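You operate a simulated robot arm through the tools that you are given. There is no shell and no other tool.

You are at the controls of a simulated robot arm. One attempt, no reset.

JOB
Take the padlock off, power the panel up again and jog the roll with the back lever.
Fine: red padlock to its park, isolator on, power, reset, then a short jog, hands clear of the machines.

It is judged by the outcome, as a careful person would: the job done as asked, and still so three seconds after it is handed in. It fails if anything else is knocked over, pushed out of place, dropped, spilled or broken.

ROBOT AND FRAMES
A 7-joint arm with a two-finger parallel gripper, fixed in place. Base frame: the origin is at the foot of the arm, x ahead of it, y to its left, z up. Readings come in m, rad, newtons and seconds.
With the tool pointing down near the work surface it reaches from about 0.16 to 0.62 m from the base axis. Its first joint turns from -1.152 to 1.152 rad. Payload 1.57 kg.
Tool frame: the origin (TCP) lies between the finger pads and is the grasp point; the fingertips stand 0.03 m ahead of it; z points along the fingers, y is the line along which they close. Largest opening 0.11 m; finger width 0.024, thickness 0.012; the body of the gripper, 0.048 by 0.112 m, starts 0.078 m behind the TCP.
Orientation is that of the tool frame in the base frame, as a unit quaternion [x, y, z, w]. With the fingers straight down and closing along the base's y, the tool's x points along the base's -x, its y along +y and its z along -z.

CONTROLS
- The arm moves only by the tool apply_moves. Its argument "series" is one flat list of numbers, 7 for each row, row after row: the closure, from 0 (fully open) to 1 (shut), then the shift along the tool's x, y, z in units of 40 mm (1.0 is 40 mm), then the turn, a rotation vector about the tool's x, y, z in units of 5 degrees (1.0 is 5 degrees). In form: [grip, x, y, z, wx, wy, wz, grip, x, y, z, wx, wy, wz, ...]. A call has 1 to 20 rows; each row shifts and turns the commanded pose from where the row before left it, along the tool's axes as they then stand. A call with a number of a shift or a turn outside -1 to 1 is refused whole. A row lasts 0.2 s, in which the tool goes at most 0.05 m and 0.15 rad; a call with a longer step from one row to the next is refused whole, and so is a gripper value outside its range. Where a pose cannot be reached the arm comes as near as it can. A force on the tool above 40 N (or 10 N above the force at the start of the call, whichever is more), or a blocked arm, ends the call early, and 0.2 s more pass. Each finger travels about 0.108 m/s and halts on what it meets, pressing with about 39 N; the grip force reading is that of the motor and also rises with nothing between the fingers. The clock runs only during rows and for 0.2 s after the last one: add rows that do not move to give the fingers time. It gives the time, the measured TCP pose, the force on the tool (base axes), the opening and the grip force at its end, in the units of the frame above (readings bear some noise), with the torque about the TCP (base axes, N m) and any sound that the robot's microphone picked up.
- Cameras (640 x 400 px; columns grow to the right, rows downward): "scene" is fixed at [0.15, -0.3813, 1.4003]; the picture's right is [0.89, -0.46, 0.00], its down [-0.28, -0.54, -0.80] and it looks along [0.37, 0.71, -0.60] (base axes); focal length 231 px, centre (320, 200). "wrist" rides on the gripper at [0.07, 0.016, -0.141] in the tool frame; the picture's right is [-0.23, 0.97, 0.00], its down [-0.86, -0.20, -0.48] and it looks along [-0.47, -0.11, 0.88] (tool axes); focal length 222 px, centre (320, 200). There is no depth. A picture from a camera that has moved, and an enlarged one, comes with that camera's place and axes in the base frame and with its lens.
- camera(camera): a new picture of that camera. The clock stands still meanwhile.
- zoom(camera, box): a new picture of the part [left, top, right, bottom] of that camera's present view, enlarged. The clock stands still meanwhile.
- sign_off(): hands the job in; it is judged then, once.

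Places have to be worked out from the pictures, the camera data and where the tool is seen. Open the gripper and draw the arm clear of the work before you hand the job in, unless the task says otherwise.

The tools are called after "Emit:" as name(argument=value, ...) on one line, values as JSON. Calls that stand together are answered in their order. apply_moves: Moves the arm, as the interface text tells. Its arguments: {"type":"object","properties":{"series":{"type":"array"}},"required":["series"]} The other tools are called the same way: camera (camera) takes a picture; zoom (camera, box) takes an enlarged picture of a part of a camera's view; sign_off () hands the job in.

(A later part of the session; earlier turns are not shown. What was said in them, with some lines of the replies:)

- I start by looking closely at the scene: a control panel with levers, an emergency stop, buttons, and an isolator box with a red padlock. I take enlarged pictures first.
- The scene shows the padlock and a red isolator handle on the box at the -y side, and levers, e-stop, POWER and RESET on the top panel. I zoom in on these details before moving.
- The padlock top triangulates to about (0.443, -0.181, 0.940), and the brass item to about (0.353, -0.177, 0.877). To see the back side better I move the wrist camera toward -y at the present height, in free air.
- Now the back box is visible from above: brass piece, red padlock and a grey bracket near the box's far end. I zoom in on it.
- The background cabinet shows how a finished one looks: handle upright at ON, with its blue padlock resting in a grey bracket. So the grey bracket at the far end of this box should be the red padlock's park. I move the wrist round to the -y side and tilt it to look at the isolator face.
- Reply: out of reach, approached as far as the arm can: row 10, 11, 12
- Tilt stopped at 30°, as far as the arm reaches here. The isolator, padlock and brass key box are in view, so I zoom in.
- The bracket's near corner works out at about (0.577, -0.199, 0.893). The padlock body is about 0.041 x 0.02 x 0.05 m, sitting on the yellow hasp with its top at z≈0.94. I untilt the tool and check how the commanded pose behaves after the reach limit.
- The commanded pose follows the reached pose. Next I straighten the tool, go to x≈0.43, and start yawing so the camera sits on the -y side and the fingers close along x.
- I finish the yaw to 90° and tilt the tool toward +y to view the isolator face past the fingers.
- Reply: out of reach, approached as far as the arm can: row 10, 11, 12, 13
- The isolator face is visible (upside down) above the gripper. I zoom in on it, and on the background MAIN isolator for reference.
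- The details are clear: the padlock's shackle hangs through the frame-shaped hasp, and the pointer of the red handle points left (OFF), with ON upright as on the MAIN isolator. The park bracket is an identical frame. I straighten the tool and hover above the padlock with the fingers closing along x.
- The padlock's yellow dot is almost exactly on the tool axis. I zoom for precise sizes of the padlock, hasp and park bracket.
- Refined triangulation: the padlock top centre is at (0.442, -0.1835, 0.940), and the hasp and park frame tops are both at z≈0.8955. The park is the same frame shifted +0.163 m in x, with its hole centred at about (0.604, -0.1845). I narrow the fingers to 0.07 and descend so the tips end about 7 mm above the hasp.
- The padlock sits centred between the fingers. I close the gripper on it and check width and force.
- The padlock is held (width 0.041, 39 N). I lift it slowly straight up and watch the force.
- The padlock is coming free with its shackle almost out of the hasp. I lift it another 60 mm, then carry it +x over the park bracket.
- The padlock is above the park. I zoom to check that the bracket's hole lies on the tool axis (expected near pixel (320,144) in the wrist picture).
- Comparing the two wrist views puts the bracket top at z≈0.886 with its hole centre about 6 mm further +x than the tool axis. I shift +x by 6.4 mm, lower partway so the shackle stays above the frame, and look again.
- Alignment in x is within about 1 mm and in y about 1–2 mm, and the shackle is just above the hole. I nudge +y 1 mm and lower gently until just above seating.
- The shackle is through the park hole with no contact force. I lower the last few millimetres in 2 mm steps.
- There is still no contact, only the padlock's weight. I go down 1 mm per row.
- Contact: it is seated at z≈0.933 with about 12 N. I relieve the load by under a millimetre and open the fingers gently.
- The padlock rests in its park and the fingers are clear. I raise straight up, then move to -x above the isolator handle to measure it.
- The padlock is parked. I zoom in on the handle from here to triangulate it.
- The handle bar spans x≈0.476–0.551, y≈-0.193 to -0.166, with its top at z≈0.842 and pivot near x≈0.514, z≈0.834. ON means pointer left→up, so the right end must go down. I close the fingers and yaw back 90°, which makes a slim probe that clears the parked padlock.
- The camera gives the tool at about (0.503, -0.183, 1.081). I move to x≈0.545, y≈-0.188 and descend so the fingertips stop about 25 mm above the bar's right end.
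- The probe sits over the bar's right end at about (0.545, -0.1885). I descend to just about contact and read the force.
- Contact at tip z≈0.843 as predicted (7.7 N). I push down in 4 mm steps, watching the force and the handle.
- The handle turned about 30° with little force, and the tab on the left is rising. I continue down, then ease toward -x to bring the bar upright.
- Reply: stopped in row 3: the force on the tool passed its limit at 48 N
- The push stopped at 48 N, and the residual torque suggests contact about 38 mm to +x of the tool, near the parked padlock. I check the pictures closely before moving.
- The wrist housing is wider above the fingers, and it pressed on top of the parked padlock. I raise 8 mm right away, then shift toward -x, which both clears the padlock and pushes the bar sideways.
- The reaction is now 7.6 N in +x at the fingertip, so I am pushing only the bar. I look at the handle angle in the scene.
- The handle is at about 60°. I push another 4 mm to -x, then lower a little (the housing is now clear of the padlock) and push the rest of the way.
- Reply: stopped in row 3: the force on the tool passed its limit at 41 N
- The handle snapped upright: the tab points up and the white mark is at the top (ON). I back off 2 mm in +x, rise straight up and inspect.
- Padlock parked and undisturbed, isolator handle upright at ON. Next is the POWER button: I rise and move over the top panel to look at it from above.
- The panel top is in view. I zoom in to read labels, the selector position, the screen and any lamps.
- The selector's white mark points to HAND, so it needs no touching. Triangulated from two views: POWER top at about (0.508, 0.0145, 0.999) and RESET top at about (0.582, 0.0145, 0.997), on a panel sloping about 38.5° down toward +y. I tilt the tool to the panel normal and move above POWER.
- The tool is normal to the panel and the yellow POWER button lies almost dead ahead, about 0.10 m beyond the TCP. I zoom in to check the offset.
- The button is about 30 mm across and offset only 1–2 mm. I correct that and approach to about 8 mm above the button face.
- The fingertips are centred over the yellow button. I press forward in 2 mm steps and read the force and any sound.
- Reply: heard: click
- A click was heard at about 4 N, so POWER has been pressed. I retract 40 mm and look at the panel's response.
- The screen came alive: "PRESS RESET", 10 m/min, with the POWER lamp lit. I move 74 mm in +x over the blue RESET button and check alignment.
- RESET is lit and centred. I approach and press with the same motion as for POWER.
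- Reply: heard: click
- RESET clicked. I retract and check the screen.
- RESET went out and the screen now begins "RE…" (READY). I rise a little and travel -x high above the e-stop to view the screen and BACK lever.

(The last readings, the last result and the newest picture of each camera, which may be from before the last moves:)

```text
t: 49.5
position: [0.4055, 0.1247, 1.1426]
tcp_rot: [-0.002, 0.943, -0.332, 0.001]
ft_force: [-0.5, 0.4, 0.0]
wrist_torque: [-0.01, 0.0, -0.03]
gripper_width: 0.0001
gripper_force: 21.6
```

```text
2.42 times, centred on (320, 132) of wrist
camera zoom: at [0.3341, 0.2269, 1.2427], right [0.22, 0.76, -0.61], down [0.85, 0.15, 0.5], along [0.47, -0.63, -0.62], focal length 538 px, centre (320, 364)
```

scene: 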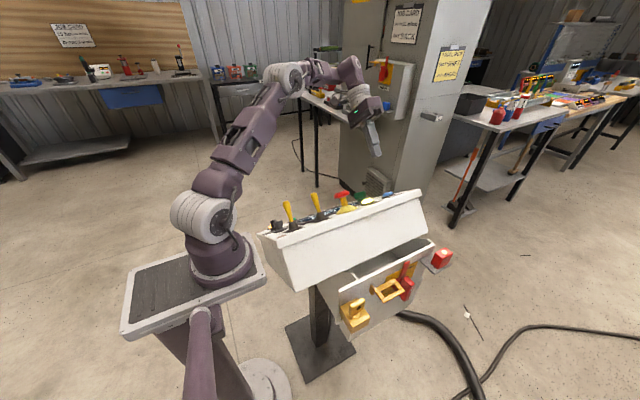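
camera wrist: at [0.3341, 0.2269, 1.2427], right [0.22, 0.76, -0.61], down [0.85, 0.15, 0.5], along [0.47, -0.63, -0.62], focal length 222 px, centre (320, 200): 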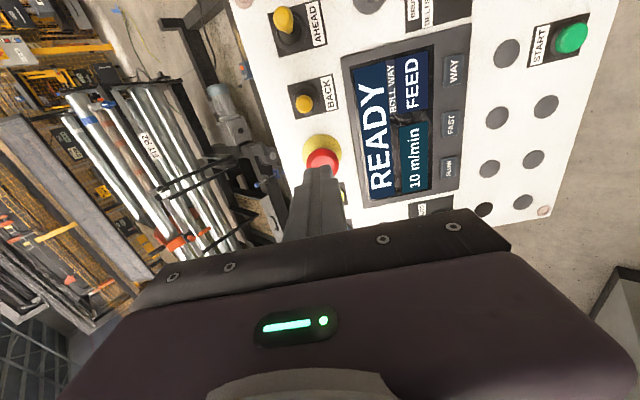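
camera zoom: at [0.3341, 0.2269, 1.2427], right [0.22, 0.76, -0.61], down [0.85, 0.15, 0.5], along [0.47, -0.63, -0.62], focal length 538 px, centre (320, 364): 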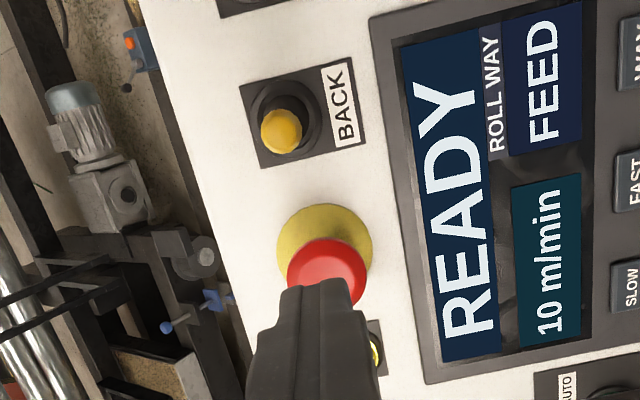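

The screen reads READY, ROLL WAY FEED, 10 m/min. There are more controls at the -x end, possibly a unit selector, so I look at those before jogging.

Emit:
apply_moves(series=[1, 0.9, 0, -0.3, 0, 0, 0, 1, 0.9, 0, 0, 0, 0, 0, 1, 0.8, 0, 0, 0, 0, 0])

Emit:
camera(camera="wrist")

Emit:
zoom(camera="wrist", box=[220, 0, 460, 210])

```text
t: 50.3
position: [0.301, 0.1333, 1.1523]
tcp_rot: [-0.003, 0.943, -0.333, 0.0]
ft_force: [0.2, 1.1, 1.2]
wrist_torque: [0.06, -0.03, 0.02]
gripper_width: 0.0
gripper_force: 21.6
```

```text
taken
camera wrist: at [0.2306, 0.2347, 1.2526], right [0.22, 0.76, -0.61], down [0.85, 0.15, 0.5], along [0.47, -0.63, -0.61], focal length 222 px, centre (320, 200)
```

wrist: 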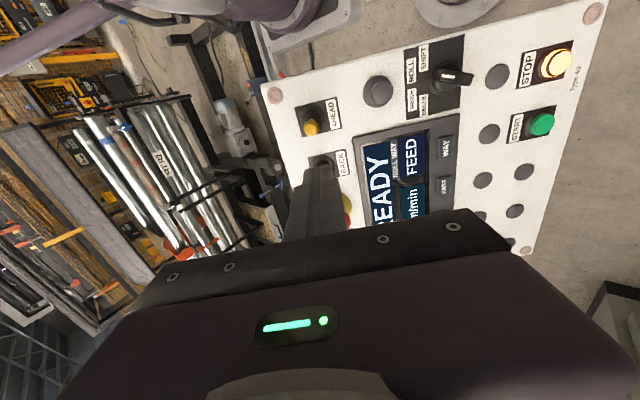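

```text
1.90 times, centred on (340, 105) of wrist
camera zoom: at [0.2306, 0.2347, 1.2526], right [0.22, 0.76, -0.61], down [0.85, 0.15, 0.5], along [0.47, -0.63, -0.61], focal length 423 px, centre (282, 381)
```

zoom: 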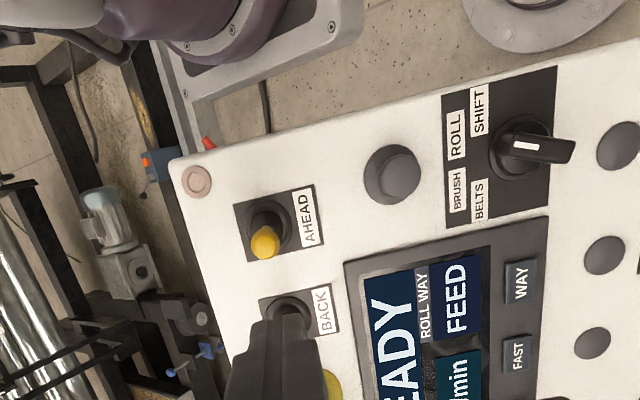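

There is a unit selector with BELTS / BRUSH / ROLL / SHIFT. I zoom in on its pointer.

Emit:
zoom(camera="wrist", box=[395, 30, 495, 120])

Emit:
zoom(camera="wrist", box=[520, 35, 590, 95])

Emit:
zoom(camera="scene", box=[260, 205, 310, 240])

```text
4.44 times, centred on (445, 75) of wrist
camera zoom: at [0.2306, 0.2347, 1.2526], right [0.22, 0.76, -0.61], down [0.85, 0.15, 0.5], along [0.47, -0.63, -0.61], focal length 987 px, centre (-236, 756)
```

zoom: 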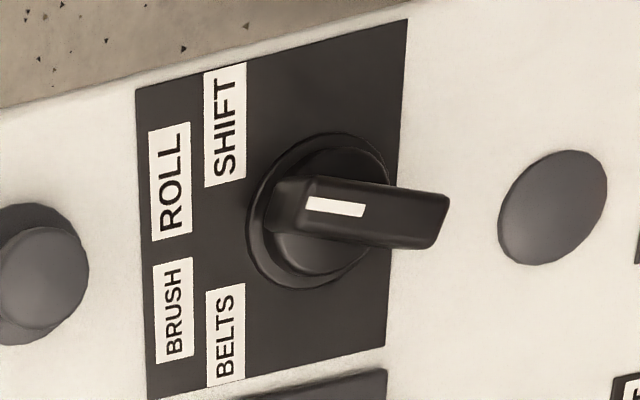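

```text
6.67 times, centred on (555, 65) of wrist
camera zoom: at [0.2306, 0.2347, 1.2526], right [0.22, 0.76, -0.61], down [0.85, 0.15, 0.5], along [0.47, -0.63, -0.61], focal length 1481 px, centre (-1247, 1100)
```

zoom: 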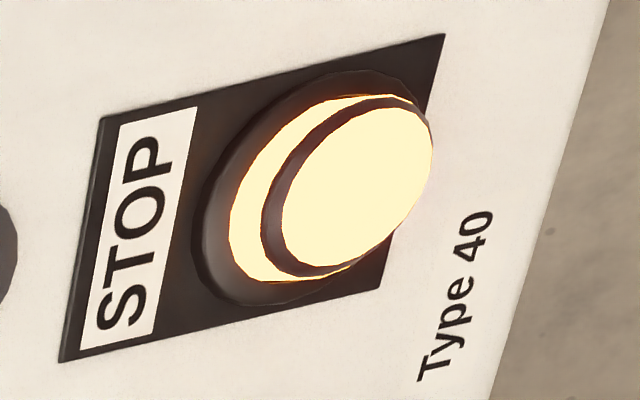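

```text
11.43 times, centred on (285, 222) of scene
camera zoom: at [0.15, -0.3813, 1.4003], right [0.89, -0.46, 0.0], down [-0.28, -0.54, -0.8], along [0.37, 0.71, -0.6], focal length 2638 px, centre (720, -57)
```

zoom: 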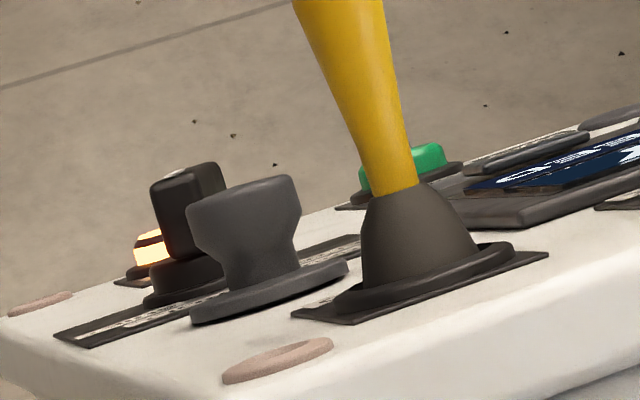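

The unit selector points to ROLL and the mode selector to HAND, so the panel is set for this jog. The BACK lever stands along the panel normal at about x=0.3545. I open the fingers to about 45 mm and line up over it as a loose cage.

Emit:
apply_moves(series=[0.59, -0.67, -0.095, 0, 0, 0, 0, 0.59, -0.67, -0.095, 0, 0, 0, 0, 0.59, 0, 0, 0.4, 0, 0, 0, 0.59, 0, 0, 0.4, 0, 0, 0])

Emit:
camera(camera="wrist")

Emit:
zoom(camera="wrist", box=[240, 90, 400, 210])

Emit:
zoom(camera="scene", box=[260, 130, 380, 230])

```text
t: 51.3
position: [0.3541, 0.1062, 1.1327]
tcp_rot: [-0.002, 0.943, -0.334, 0.0]
ft_force: [0.1, -0.5, -0.5]
wrist_torque: [0.0, -0.01, 0.06]
gripper_width: 0.0452
gripper_force: 0.1
```

```text
taken
camera wrist: at [0.2848, 0.2082, 1.2328], right [0.22, 0.76, -0.61], down [0.85, 0.15, 0.5], along [0.47, -0.63, -0.62], focal length 222 px, centre (320, 200)
```

wrist: 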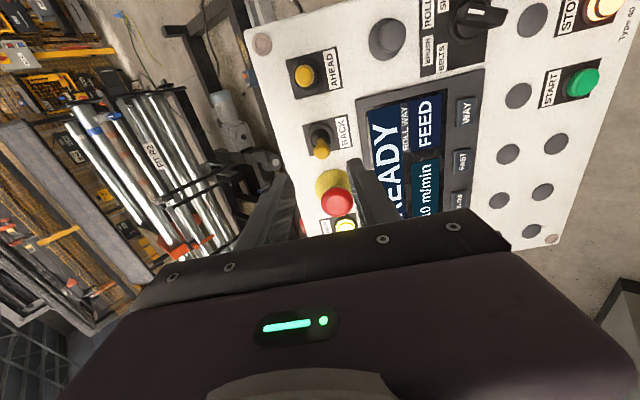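

```text
3.33 times, centred on (320, 150) of wrist
camera zoom: at [0.2848, 0.2082, 1.2328], right [0.22, 0.76, -0.61], down [0.85, 0.15, 0.5], along [0.47, -0.63, -0.62], focal length 740 px, centre (320, 367)
```

zoom: 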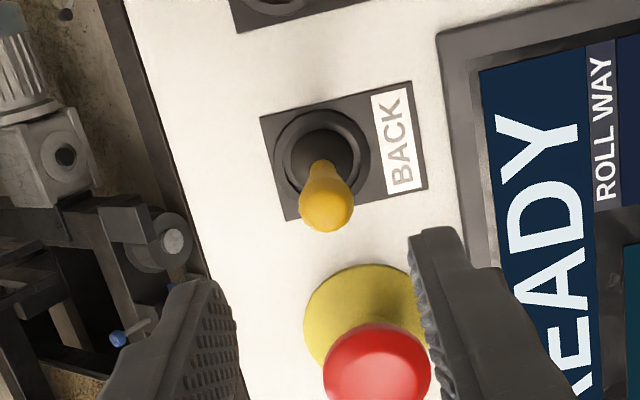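

```text
4.00 times, centred on (320, 180) of scene
camera zoom: at [0.15, -0.3813, 1.4003], right [0.89, -0.46, 0.0], down [-0.28, -0.54, -0.8], along [0.37, 0.71, -0.6], focal length 923 px, centre (320, 280)
```

zoom: 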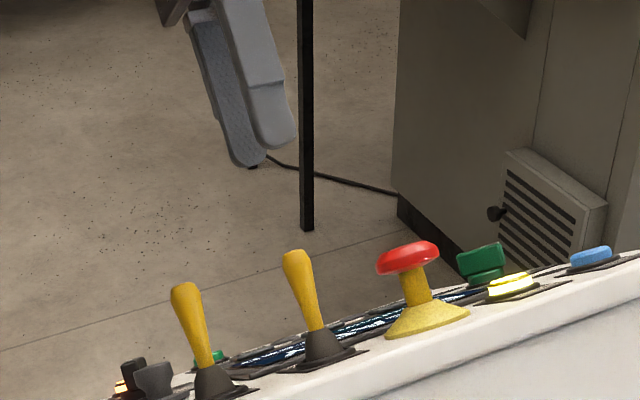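

The lever tip is 2–3 mm off the tool axis. I correct that and lower the open fingers so the lever's upper part sits between them without touching.

Emit:
apply_moves(series=[0.59, 0.075, 0.06, 0.4, 0, 0, 0, 0.59, 0, 0, 0.5, 0, 0, 0, 0.59, 0, 0, 0.5, 0, 0, 0, 0.59, 0, 0, 0.4, 0, 0, 0, 0.59, 0, 0, 0.4, 0, 0, 0])

Emit:
camera(camera="wrist")

Emit:
zoom(camera="scene", box=[270, 150, 370, 230])

```text
t: 52.5
position: [0.3524, 0.0523, 1.0623]
tcp_rot: [-0.002, 0.943, -0.333, -0.001]
ft_force: [-0.2, 0.2, -0.5]
wrist_torque: [-0.02, 0.01, 0.01]
gripper_width: 0.045
gripper_force: 0.0
```

```text
taken
camera wrist: at [0.2819, 0.1543, 1.1626], right [0.22, 0.76, -0.61], down [0.85, 0.15, 0.5], along [0.47, -0.63, -0.62], focal length 222 px, centre (320, 200)
```

wrist: 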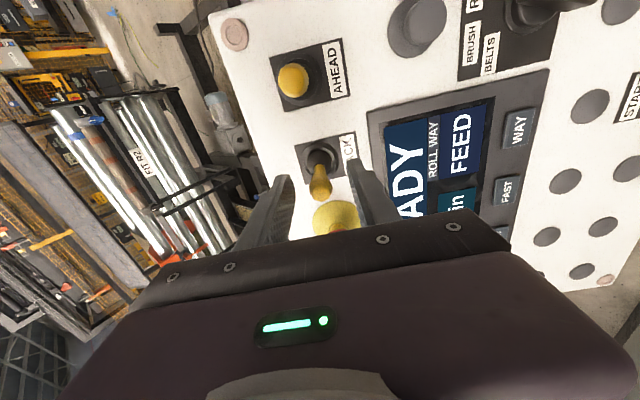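

```text
5.00 times, centred on (320, 190) of scene
camera zoom: at [0.15, -0.3813, 1.4003], right [0.89, -0.46, 0.0], down [-0.28, -0.54, -0.8], along [0.37, 0.71, -0.6], focal length 1154 px, centre (320, 250)
```

zoom: 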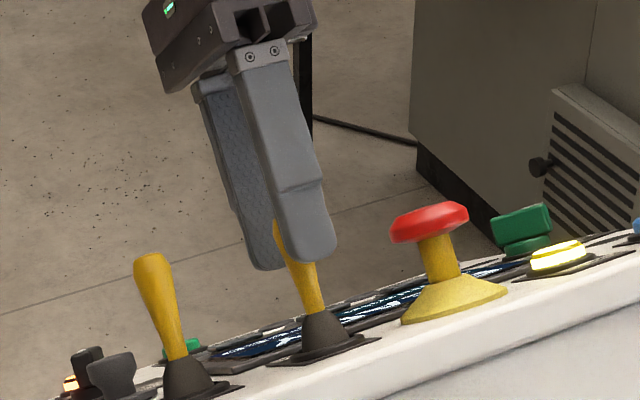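

The lever's grip is caged with clearance on both sides. I move the tool gently down-slope (+tool y) to first contact and read the force.

Emit:
apply_moves(series=[0.59, 0, 0.1, 0, 0, 0, 0, 0.59, 0, 0.1, 0, 0, 0, 0, 0.59, 0, 0.1, 0, 0, 0, 0, 0.59, 0, 0.08, 0, 0, 0, 0])

Emit:
zoom(camera="wrist", box=[230, 90, 500, 240])

```text
t: 53.5
position: [0.3521, 0.0645, 1.0542]
tcp_rot: [-0.003, 0.943, -0.333, 0.001]
ft_force: [0.6, -2.3, 1.9]
wrist_torque: [-0.05, 0.04, 0.05]
gripper_width: 0.0478
gripper_force: 1.6
```

```text
2.37 times, centred on (365, 165) of wrist
camera zoom: at [0.2818, 0.1665, 1.1535], right [0.22, 0.76, -0.61], down [0.85, 0.15, 0.5], along [0.47, -0.63, -0.62], focal length 526 px, centre (213, 283)
```

zoom: 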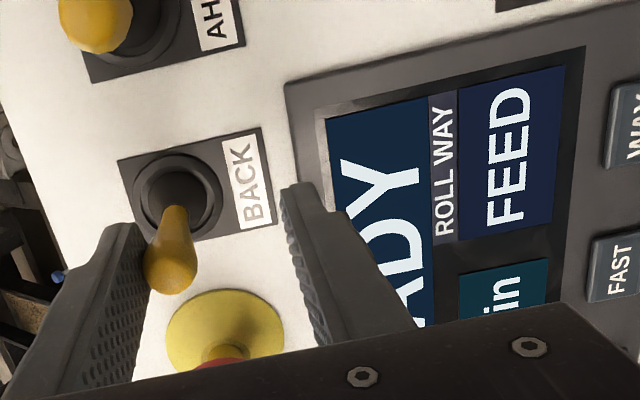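

Contact with about 3 N. I push 8 mm further down-slope and check whether the lever moves and what the panel shows.

Emit:
apply_moves(series=[0.59, 0, 0.1, 0, 0, 0, 0, 0.59, 0, 0.1, 0, 0, 0, 0])

Emit:
zoom(camera="wrist", box=[230, 90, 500, 240])

Emit:
zoom(camera="scene", box=[270, 150, 370, 230])

```text
t: 54.1
position: [0.3524, 0.0699, 1.048]
tcp_rot: [-0.003, 0.943, -0.334, 0.0]
ft_force: [4.6, -9.2, 17.4]
wrist_torque: [-0.25, 0.07, 0.08]
gripper_width: 0.0608
gripper_force: 8.8
```

```text
2.37 times, centred on (365, 165) of wrist
camera zoom: at [0.2818, 0.1724, 1.1485], right [0.22, 0.76, -0.61], down [0.85, 0.15, 0.5], along [0.47, -0.63, -0.61], focal length 526 px, centre (213, 283)
```

zoom: 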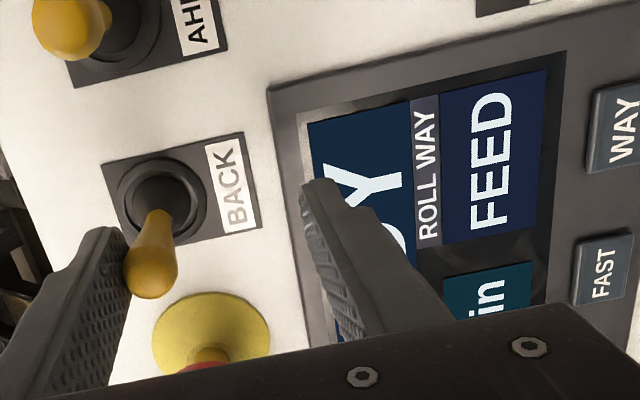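

```text
5.00 times, centred on (320, 190) of scene
camera zoom: at [0.1499, -0.3816, 1.4002], right [0.89, -0.46, 0.0], down [-0.28, -0.54, -0.8], along [0.37, 0.71, -0.6], focal length 1154 px, centre (320, 250)
```

zoom: 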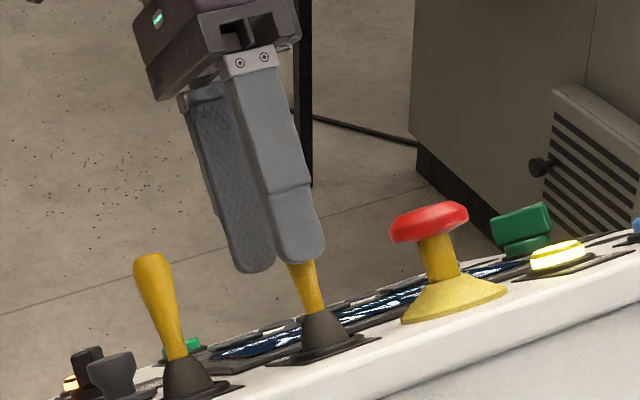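

The lever is firm in that direction (18 N, fingers back-driven), so it must go the other way. I return to centre and come to light contact on the up-slope side.

Emit:
apply_moves(series=[0.59, 0, -0.29, 0, 0, 0, 0, 0.59, 0, -0.29, 0, 0, 0, 0, 0.59, 0, -0.1, 0, 0, 0, 0, 0.59, 0, -0.1, 0, 0, 0, 0, 0.59, 0, -0.1, 0, 0, 0, 0])

Emit:
zoom(camera="wrist", box=[230, 90, 500, 240])

```text
t: 55.3
position: [0.3533, 0.0428, 1.0707]
tcp_rot: [-0.003, 0.943, -0.333, 0.0]
ft_force: [-0.2, 0.1, -0.1]
wrist_torque: [0.02, -0.02, -0.04]
gripper_width: 0.045
gripper_force: 0.0
```

```text
2.37 times, centred on (365, 165) of wrist
camera zoom: at [0.2822, 0.1455, 1.1706], right [0.22, 0.76, -0.61], down [0.85, 0.15, 0.5], along [0.47, -0.63, -0.62], focal length 526 px, centre (213, 283)
```

zoom: 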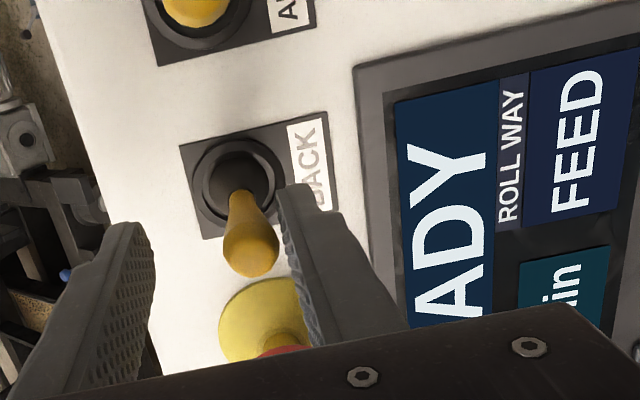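

No contact yet, with the down-slope finger just beside the lever. I push 8 mm up-slope and check the response.

Emit:
apply_moves(series=[0.59, 0, -0.1, 0, 0, 0, 0, 0.59, 0, -0.1, 0, 0, 0, 0])

Emit:
zoom(camera="wrist", box=[230, 90, 500, 240])

Emit:
zoom(camera="scene", box=[270, 150, 370, 230])

```text
t: 55.9
position: [0.3531, 0.0371, 1.0745]
tcp_rot: [-0.004, 0.943, -0.333, 0.002]
ft_force: [0.4, 1.9, -0.8]
wrist_torque: [0.06, 0.01, 0.0]
gripper_width: 0.0466
gripper_force: 0.2
```

```text
2.37 times, centred on (365, 165) of wrist
camera zoom: at [0.282, 0.1393, 1.1759], right [0.22, 0.76, -0.61], down [0.85, 0.15, 0.5], along [0.47, -0.63, -0.62], focal length 526 px, centre (213, 283)
```

zoom: 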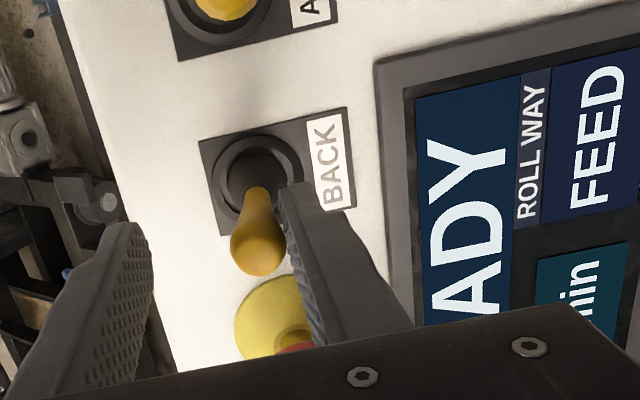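

```text
5.00 times, centred on (320, 190) of scene
camera zoom: at [0.15, -0.3812, 1.4003], right [0.89, -0.46, 0.0], down [-0.28, -0.54, -0.8], along [0.37, 0.71, -0.6], focal length 1154 px, centre (320, 250)
```

zoom: 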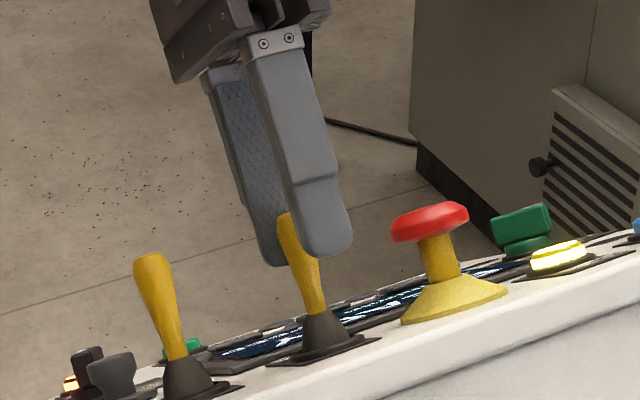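

Light contact (2 N) on the up-slope push. I push 8 mm more and compare.

Emit:
apply_moves(series=[0.59, 0, -0.1, 0, 0, 0, 0, 0.59, 0, -0.1, 0, 0, 0, 0])

Emit:
zoom(camera="wrist", box=[230, 90, 500, 240])

Emit:
zoom(camera="scene", box=[270, 150, 370, 230])

```text
t: 56.5
position: [0.3528, 0.0311, 1.0805]
tcp_rot: [-0.002, 0.943, -0.333, 0.001]
ft_force: [-1.4, 2.8, -0.7]
wrist_torque: [0.12, 0.01, 0.02]
gripper_width: 0.0475
gripper_force: 0.9
```

```text
2.37 times, centred on (365, 165) of wrist
camera zoom: at [0.2819, 0.133, 1.1806], right [0.22, 0.76, -0.61], down [0.85, 0.15, 0.5], along [0.47, -0.63, -0.62], focal length 526 px, centre (213, 283)
```

zoom: 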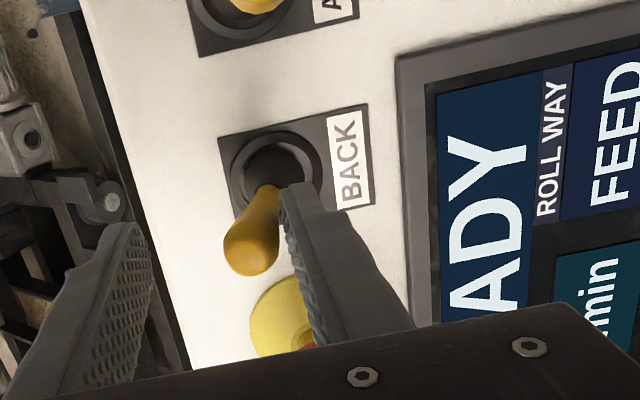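

```text
5.00 times, centred on (320, 190) of scene
camera zoom: at [0.15, -0.3812, 1.4003], right [0.89, -0.46, 0.0], down [-0.28, -0.54, -0.8], along [0.37, 0.71, -0.6], focal length 1154 px, centre (320, 250)
```

zoom: 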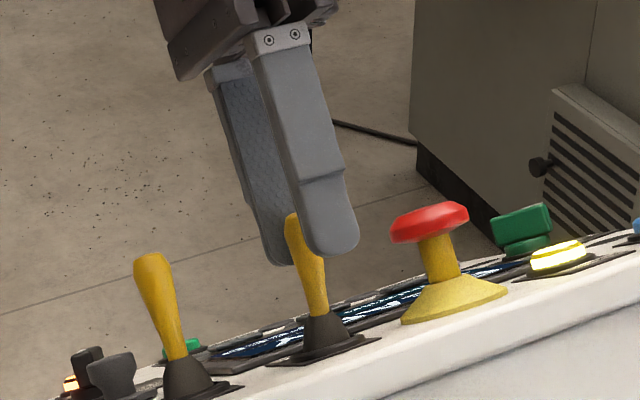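

The lever leans up-slope against a light spring (3 N), so this is the right direction. The screen still shows READY, so I push another 8 mm.

Emit:
apply_moves(series=[0.59, 0, -0.1, 0, 0, 0, 0, 0.59, 0, -0.1, 0, 0, 0, 0])

Emit:
camera(camera="wrist")

Emit:
zoom(camera="wrist", box=[230, 90, 500, 240])

```text
t: 57.1
position: [0.3517, 0.0242, 1.0856]
tcp_rot: [-0.003, 0.943, -0.333, 0.001]
ft_force: [0.3, 3.5, -2.8]
wrist_torque: [0.1, 0.0, -0.02]
gripper_width: 0.0485
gripper_force: 1.8
```

```text
taken
camera wrist: at [0.282, 0.127, 1.1856], right [0.22, 0.76, -0.61], down [0.85, 0.15, 0.5], along [0.47, -0.63, -0.62], focal length 222 px, centre (320, 200)
```

wrist: 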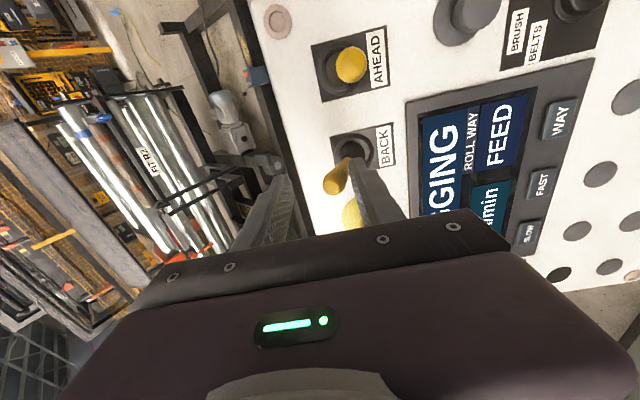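

```text
2.37 times, centred on (365, 165) of wrist
camera zoom: at [0.282, 0.127, 1.1856], right [0.22, 0.76, -0.61], down [0.85, 0.15, 0.5], along [0.47, -0.63, -0.62], focal length 526 px, centre (213, 283)
```

zoom: 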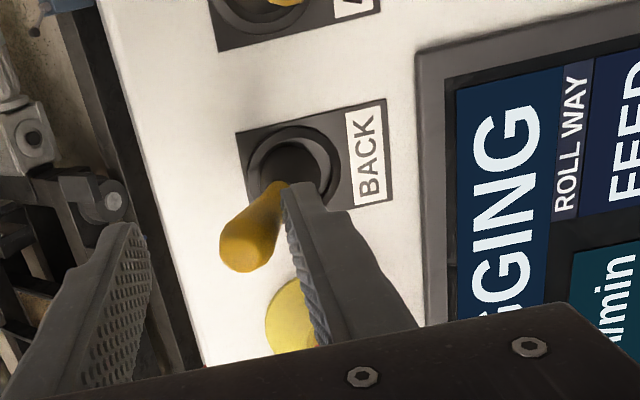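

The screen now says JOGGING. I hold about half a second, then release back to centre.

Emit:
apply_moves(series=[0.59, 0, 0, 0, 0, 0, 0, 0.59, 0, 0, 0, 0, 0, 0, 0.59, 0, 0.3, 0, 0, 0, 0, 0.59, 0, 0.3, 0, 0, 0, 0, 0.59, 0, 0.3, 0, 0, 0, 0])

Emit:
camera(camera="wrist")

Emit:
zoom(camera="wrist", box=[230, 90, 500, 240])

Emit:
zoom(camera="scene", box=[270, 150, 370, 230])

```text
t: 58.3
position: [0.3517, 0.0513, 1.0626]
tcp_rot: [-0.002, 0.943, -0.333, 0.0]
ft_force: [0.3, -0.4, -0.2]
wrist_torque: [0.01, 0.0, 0.03]
gripper_width: 0.0449
gripper_force: 0.0
```

```text
taken
camera wrist: at [0.2817, 0.1547, 1.1626], right [0.22, 0.76, -0.61], down [0.85, 0.15, 0.5], along [0.47, -0.63, -0.62], focal length 222 px, centre (320, 200)
```

wrist: 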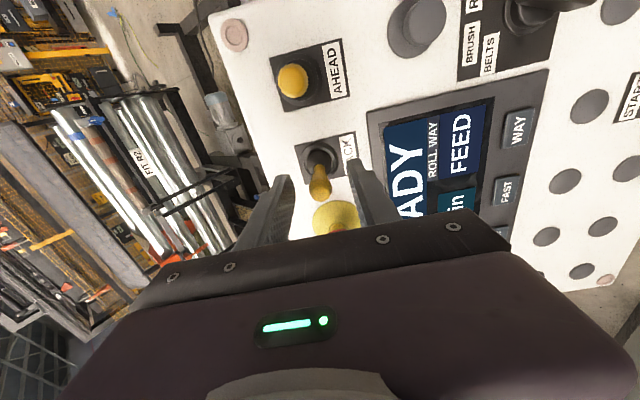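

```text
2.37 times, centred on (365, 165) of wrist
camera zoom: at [0.2817, 0.1547, 1.1626], right [0.22, 0.76, -0.61], down [0.85, 0.15, 0.5], along [0.47, -0.63, -0.62], focal length 526 px, centre (213, 283)
```

zoom: 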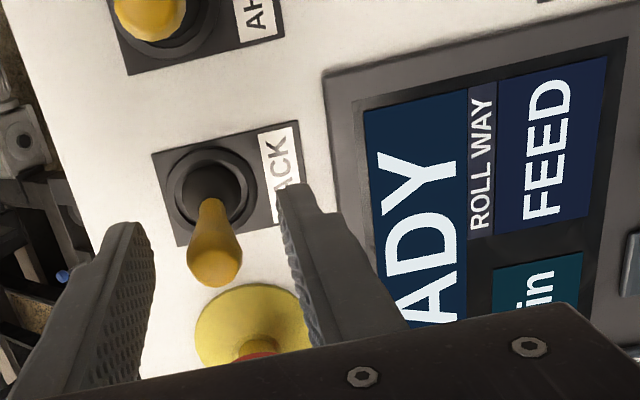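

```text
5.00 times, centred on (320, 190) of scene
camera zoom: at [0.15, -0.3813, 1.4003], right [0.89, -0.46, 0.0], down [-0.28, -0.54, -0.8], along [0.37, 0.71, -0.6], focal length 1154 px, centre (320, 250)
```

zoom: 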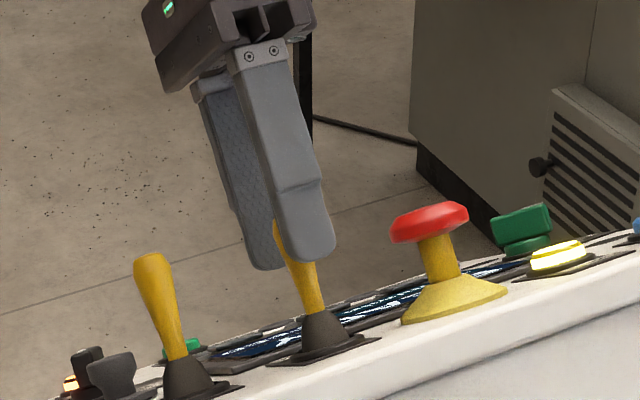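

The lever sprang back and the screen reads READY again, so the short jog is done. I withdraw along the tool axis clear of the lever, open the gripper, and rise.

Emit:
apply_moves(series=[0.59, 0, 0, -0.5, 0, 0, 0, 0.59, 0, 0, -0.9, 0, 0, 0, 0.59, 0, 0, -0.9, 0, 0, 0, 0.59, 0, 0, -0.9, 0, 0, 0, 0.3, 0, 0, 0, -1, 0, 0, 0, 0, 0, 0, -1, 0, 0, 0, 0, 0, 0, -1, 0, 0, 0, 0, 0, 0, -1, 0, 0, 0, 0, 0, 0, -1, 0, 0, 0, 0, 0, 0, -1, 0, 0, 0, 0, 0, 0, -1, 0, 0, 0, 0, 0, 0, -0.7, 0, 0, 0, 0, 0, -0.9, 0, 0, 0, 0, 0, 0, -0.9, 0, 0, 0])

Emit:
camera(camera="wrist")

Emit:
camera(camera="scene")

```text
t: 61.3
position: [0.3513, 0.1333, 1.235]
tcp_rot: [-0.003, 1.0, -0.003, -0.001]
ft_force: [-0.8, -0.1, -0.2]
wrist_torque: [-0.01, -0.01, 0.04]
gripper_width: 0.1099
gripper_force: 0.1
```

```text
taken
camera wrist: at [0.2817, 0.1515, 1.3759], right [0.22, 0.98, -0.01], down [0.86, -0.19, 0.48], along [0.47, -0.11, -0.88], focal length 222 px, centre (320, 200)
```

wrist: 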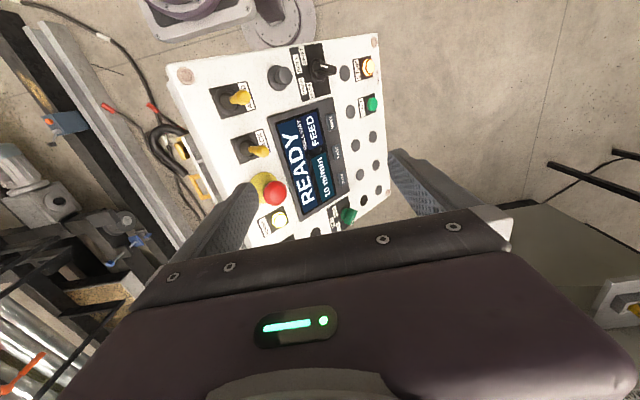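

```text
taken
```

scene: 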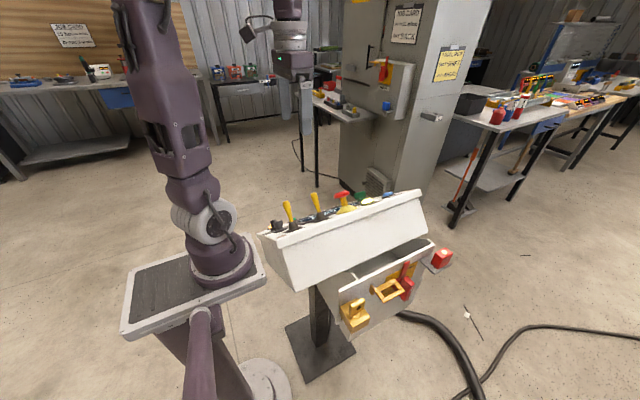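

The arm is clear with the gripper open. I do a last close check of the padlock, isolator and panel before handing in.

Emit:
zoom(camera="scene", box=[340, 225, 470, 325])

Emit:
zoom(camera="wrist", box=[170, 30, 400, 240])

Emit:
zoom(camera="scene", box=[255, 175, 435, 245])

```text
4.00 times, centred on (405, 275) of scene
camera zoom: at [0.15, -0.3813, 1.4003], right [0.89, -0.46, 0.0], down [-0.28, -0.54, -0.8], along [0.37, 0.71, -0.6], focal length 923 px, centre (-20, -100)
```

zoom: 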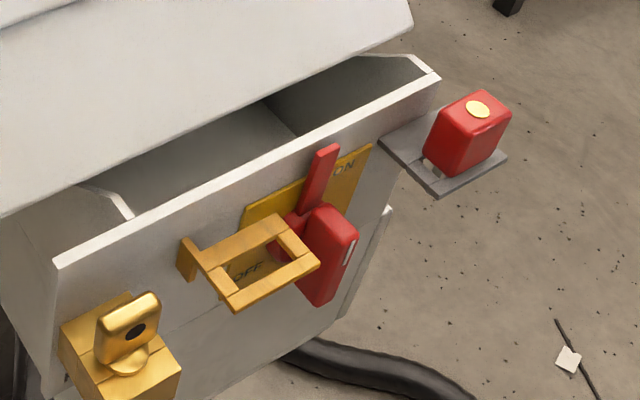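

```text
1.90 times, centred on (285, 135) of wrist
camera zoom: at [0.2817, 0.1515, 1.3759], right [0.22, 0.98, -0.01], down [0.86, -0.19, 0.48], along [0.47, -0.11, -0.88], focal length 423 px, centre (387, 324)
```

zoom: 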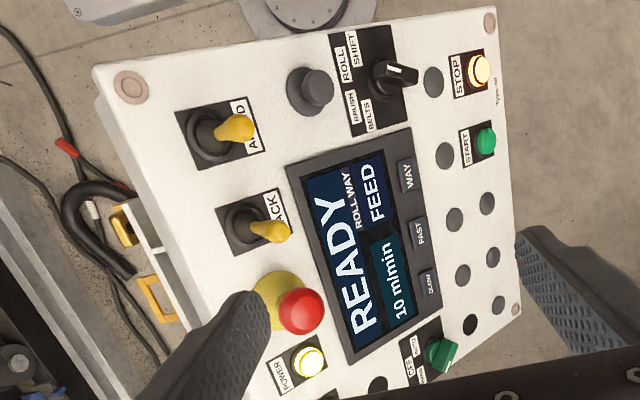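

```text
3.56 times, centred on (345, 210) of scene
camera zoom: at [0.15, -0.3813, 1.4003], right [0.89, -0.46, 0.0], down [-0.28, -0.54, -0.8], along [0.37, 0.71, -0.6], focal length 821 px, centre (231, 164)
```

zoom: 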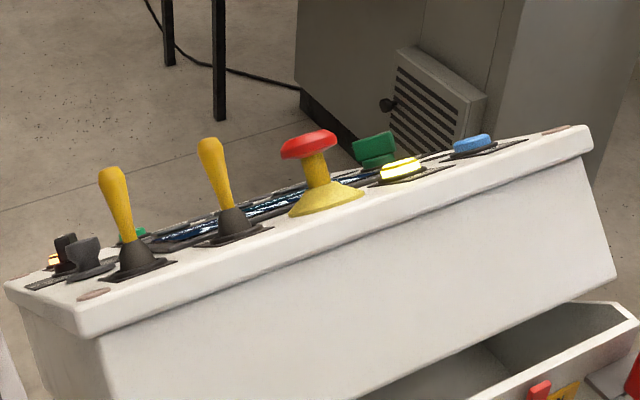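

The red padlock rests in its park, the isolator is at ON, POWER is lit, and the screen shows READY after the jog. The lever is back at neutral and the arm is clear with the gripper open, so I hand the job in.

Emit:
sign_off()

```text
The job is handed in.
```

The job is done and handed in. The red padlock is in its park and the isolator is at ON. The panel powered up and reset, and I gave the roll one short jog with the BACK lever.

- **Padlock:** While turning the isolator handle, the gripper housing pressed down on the parked padlock with up to 48 N. I backed off at once. The padlock had not moved and still sits properly in its park.
- **Jog:** The screen showed JOGGING for roughly a second. The lever then sprang back and the screen returned to READY. I couldn't see the roll itself, so the screen is the only sign that it turned.
- **Lever direction:** I first pushed the lever toward the operator side, where it doesn't travel. It resisted at about 18 N, so I pushed it the other way, which worked.
- **Settings left alone:** The mode selector was already at HAND and the unit selector at ROLL. The screen shows 10 m/min and roll way FEED. The job card on the cabinet says 20 m/min and BACK; you didn't ask for that, so I left it.

The arm is clear of the machines with the gripper open.
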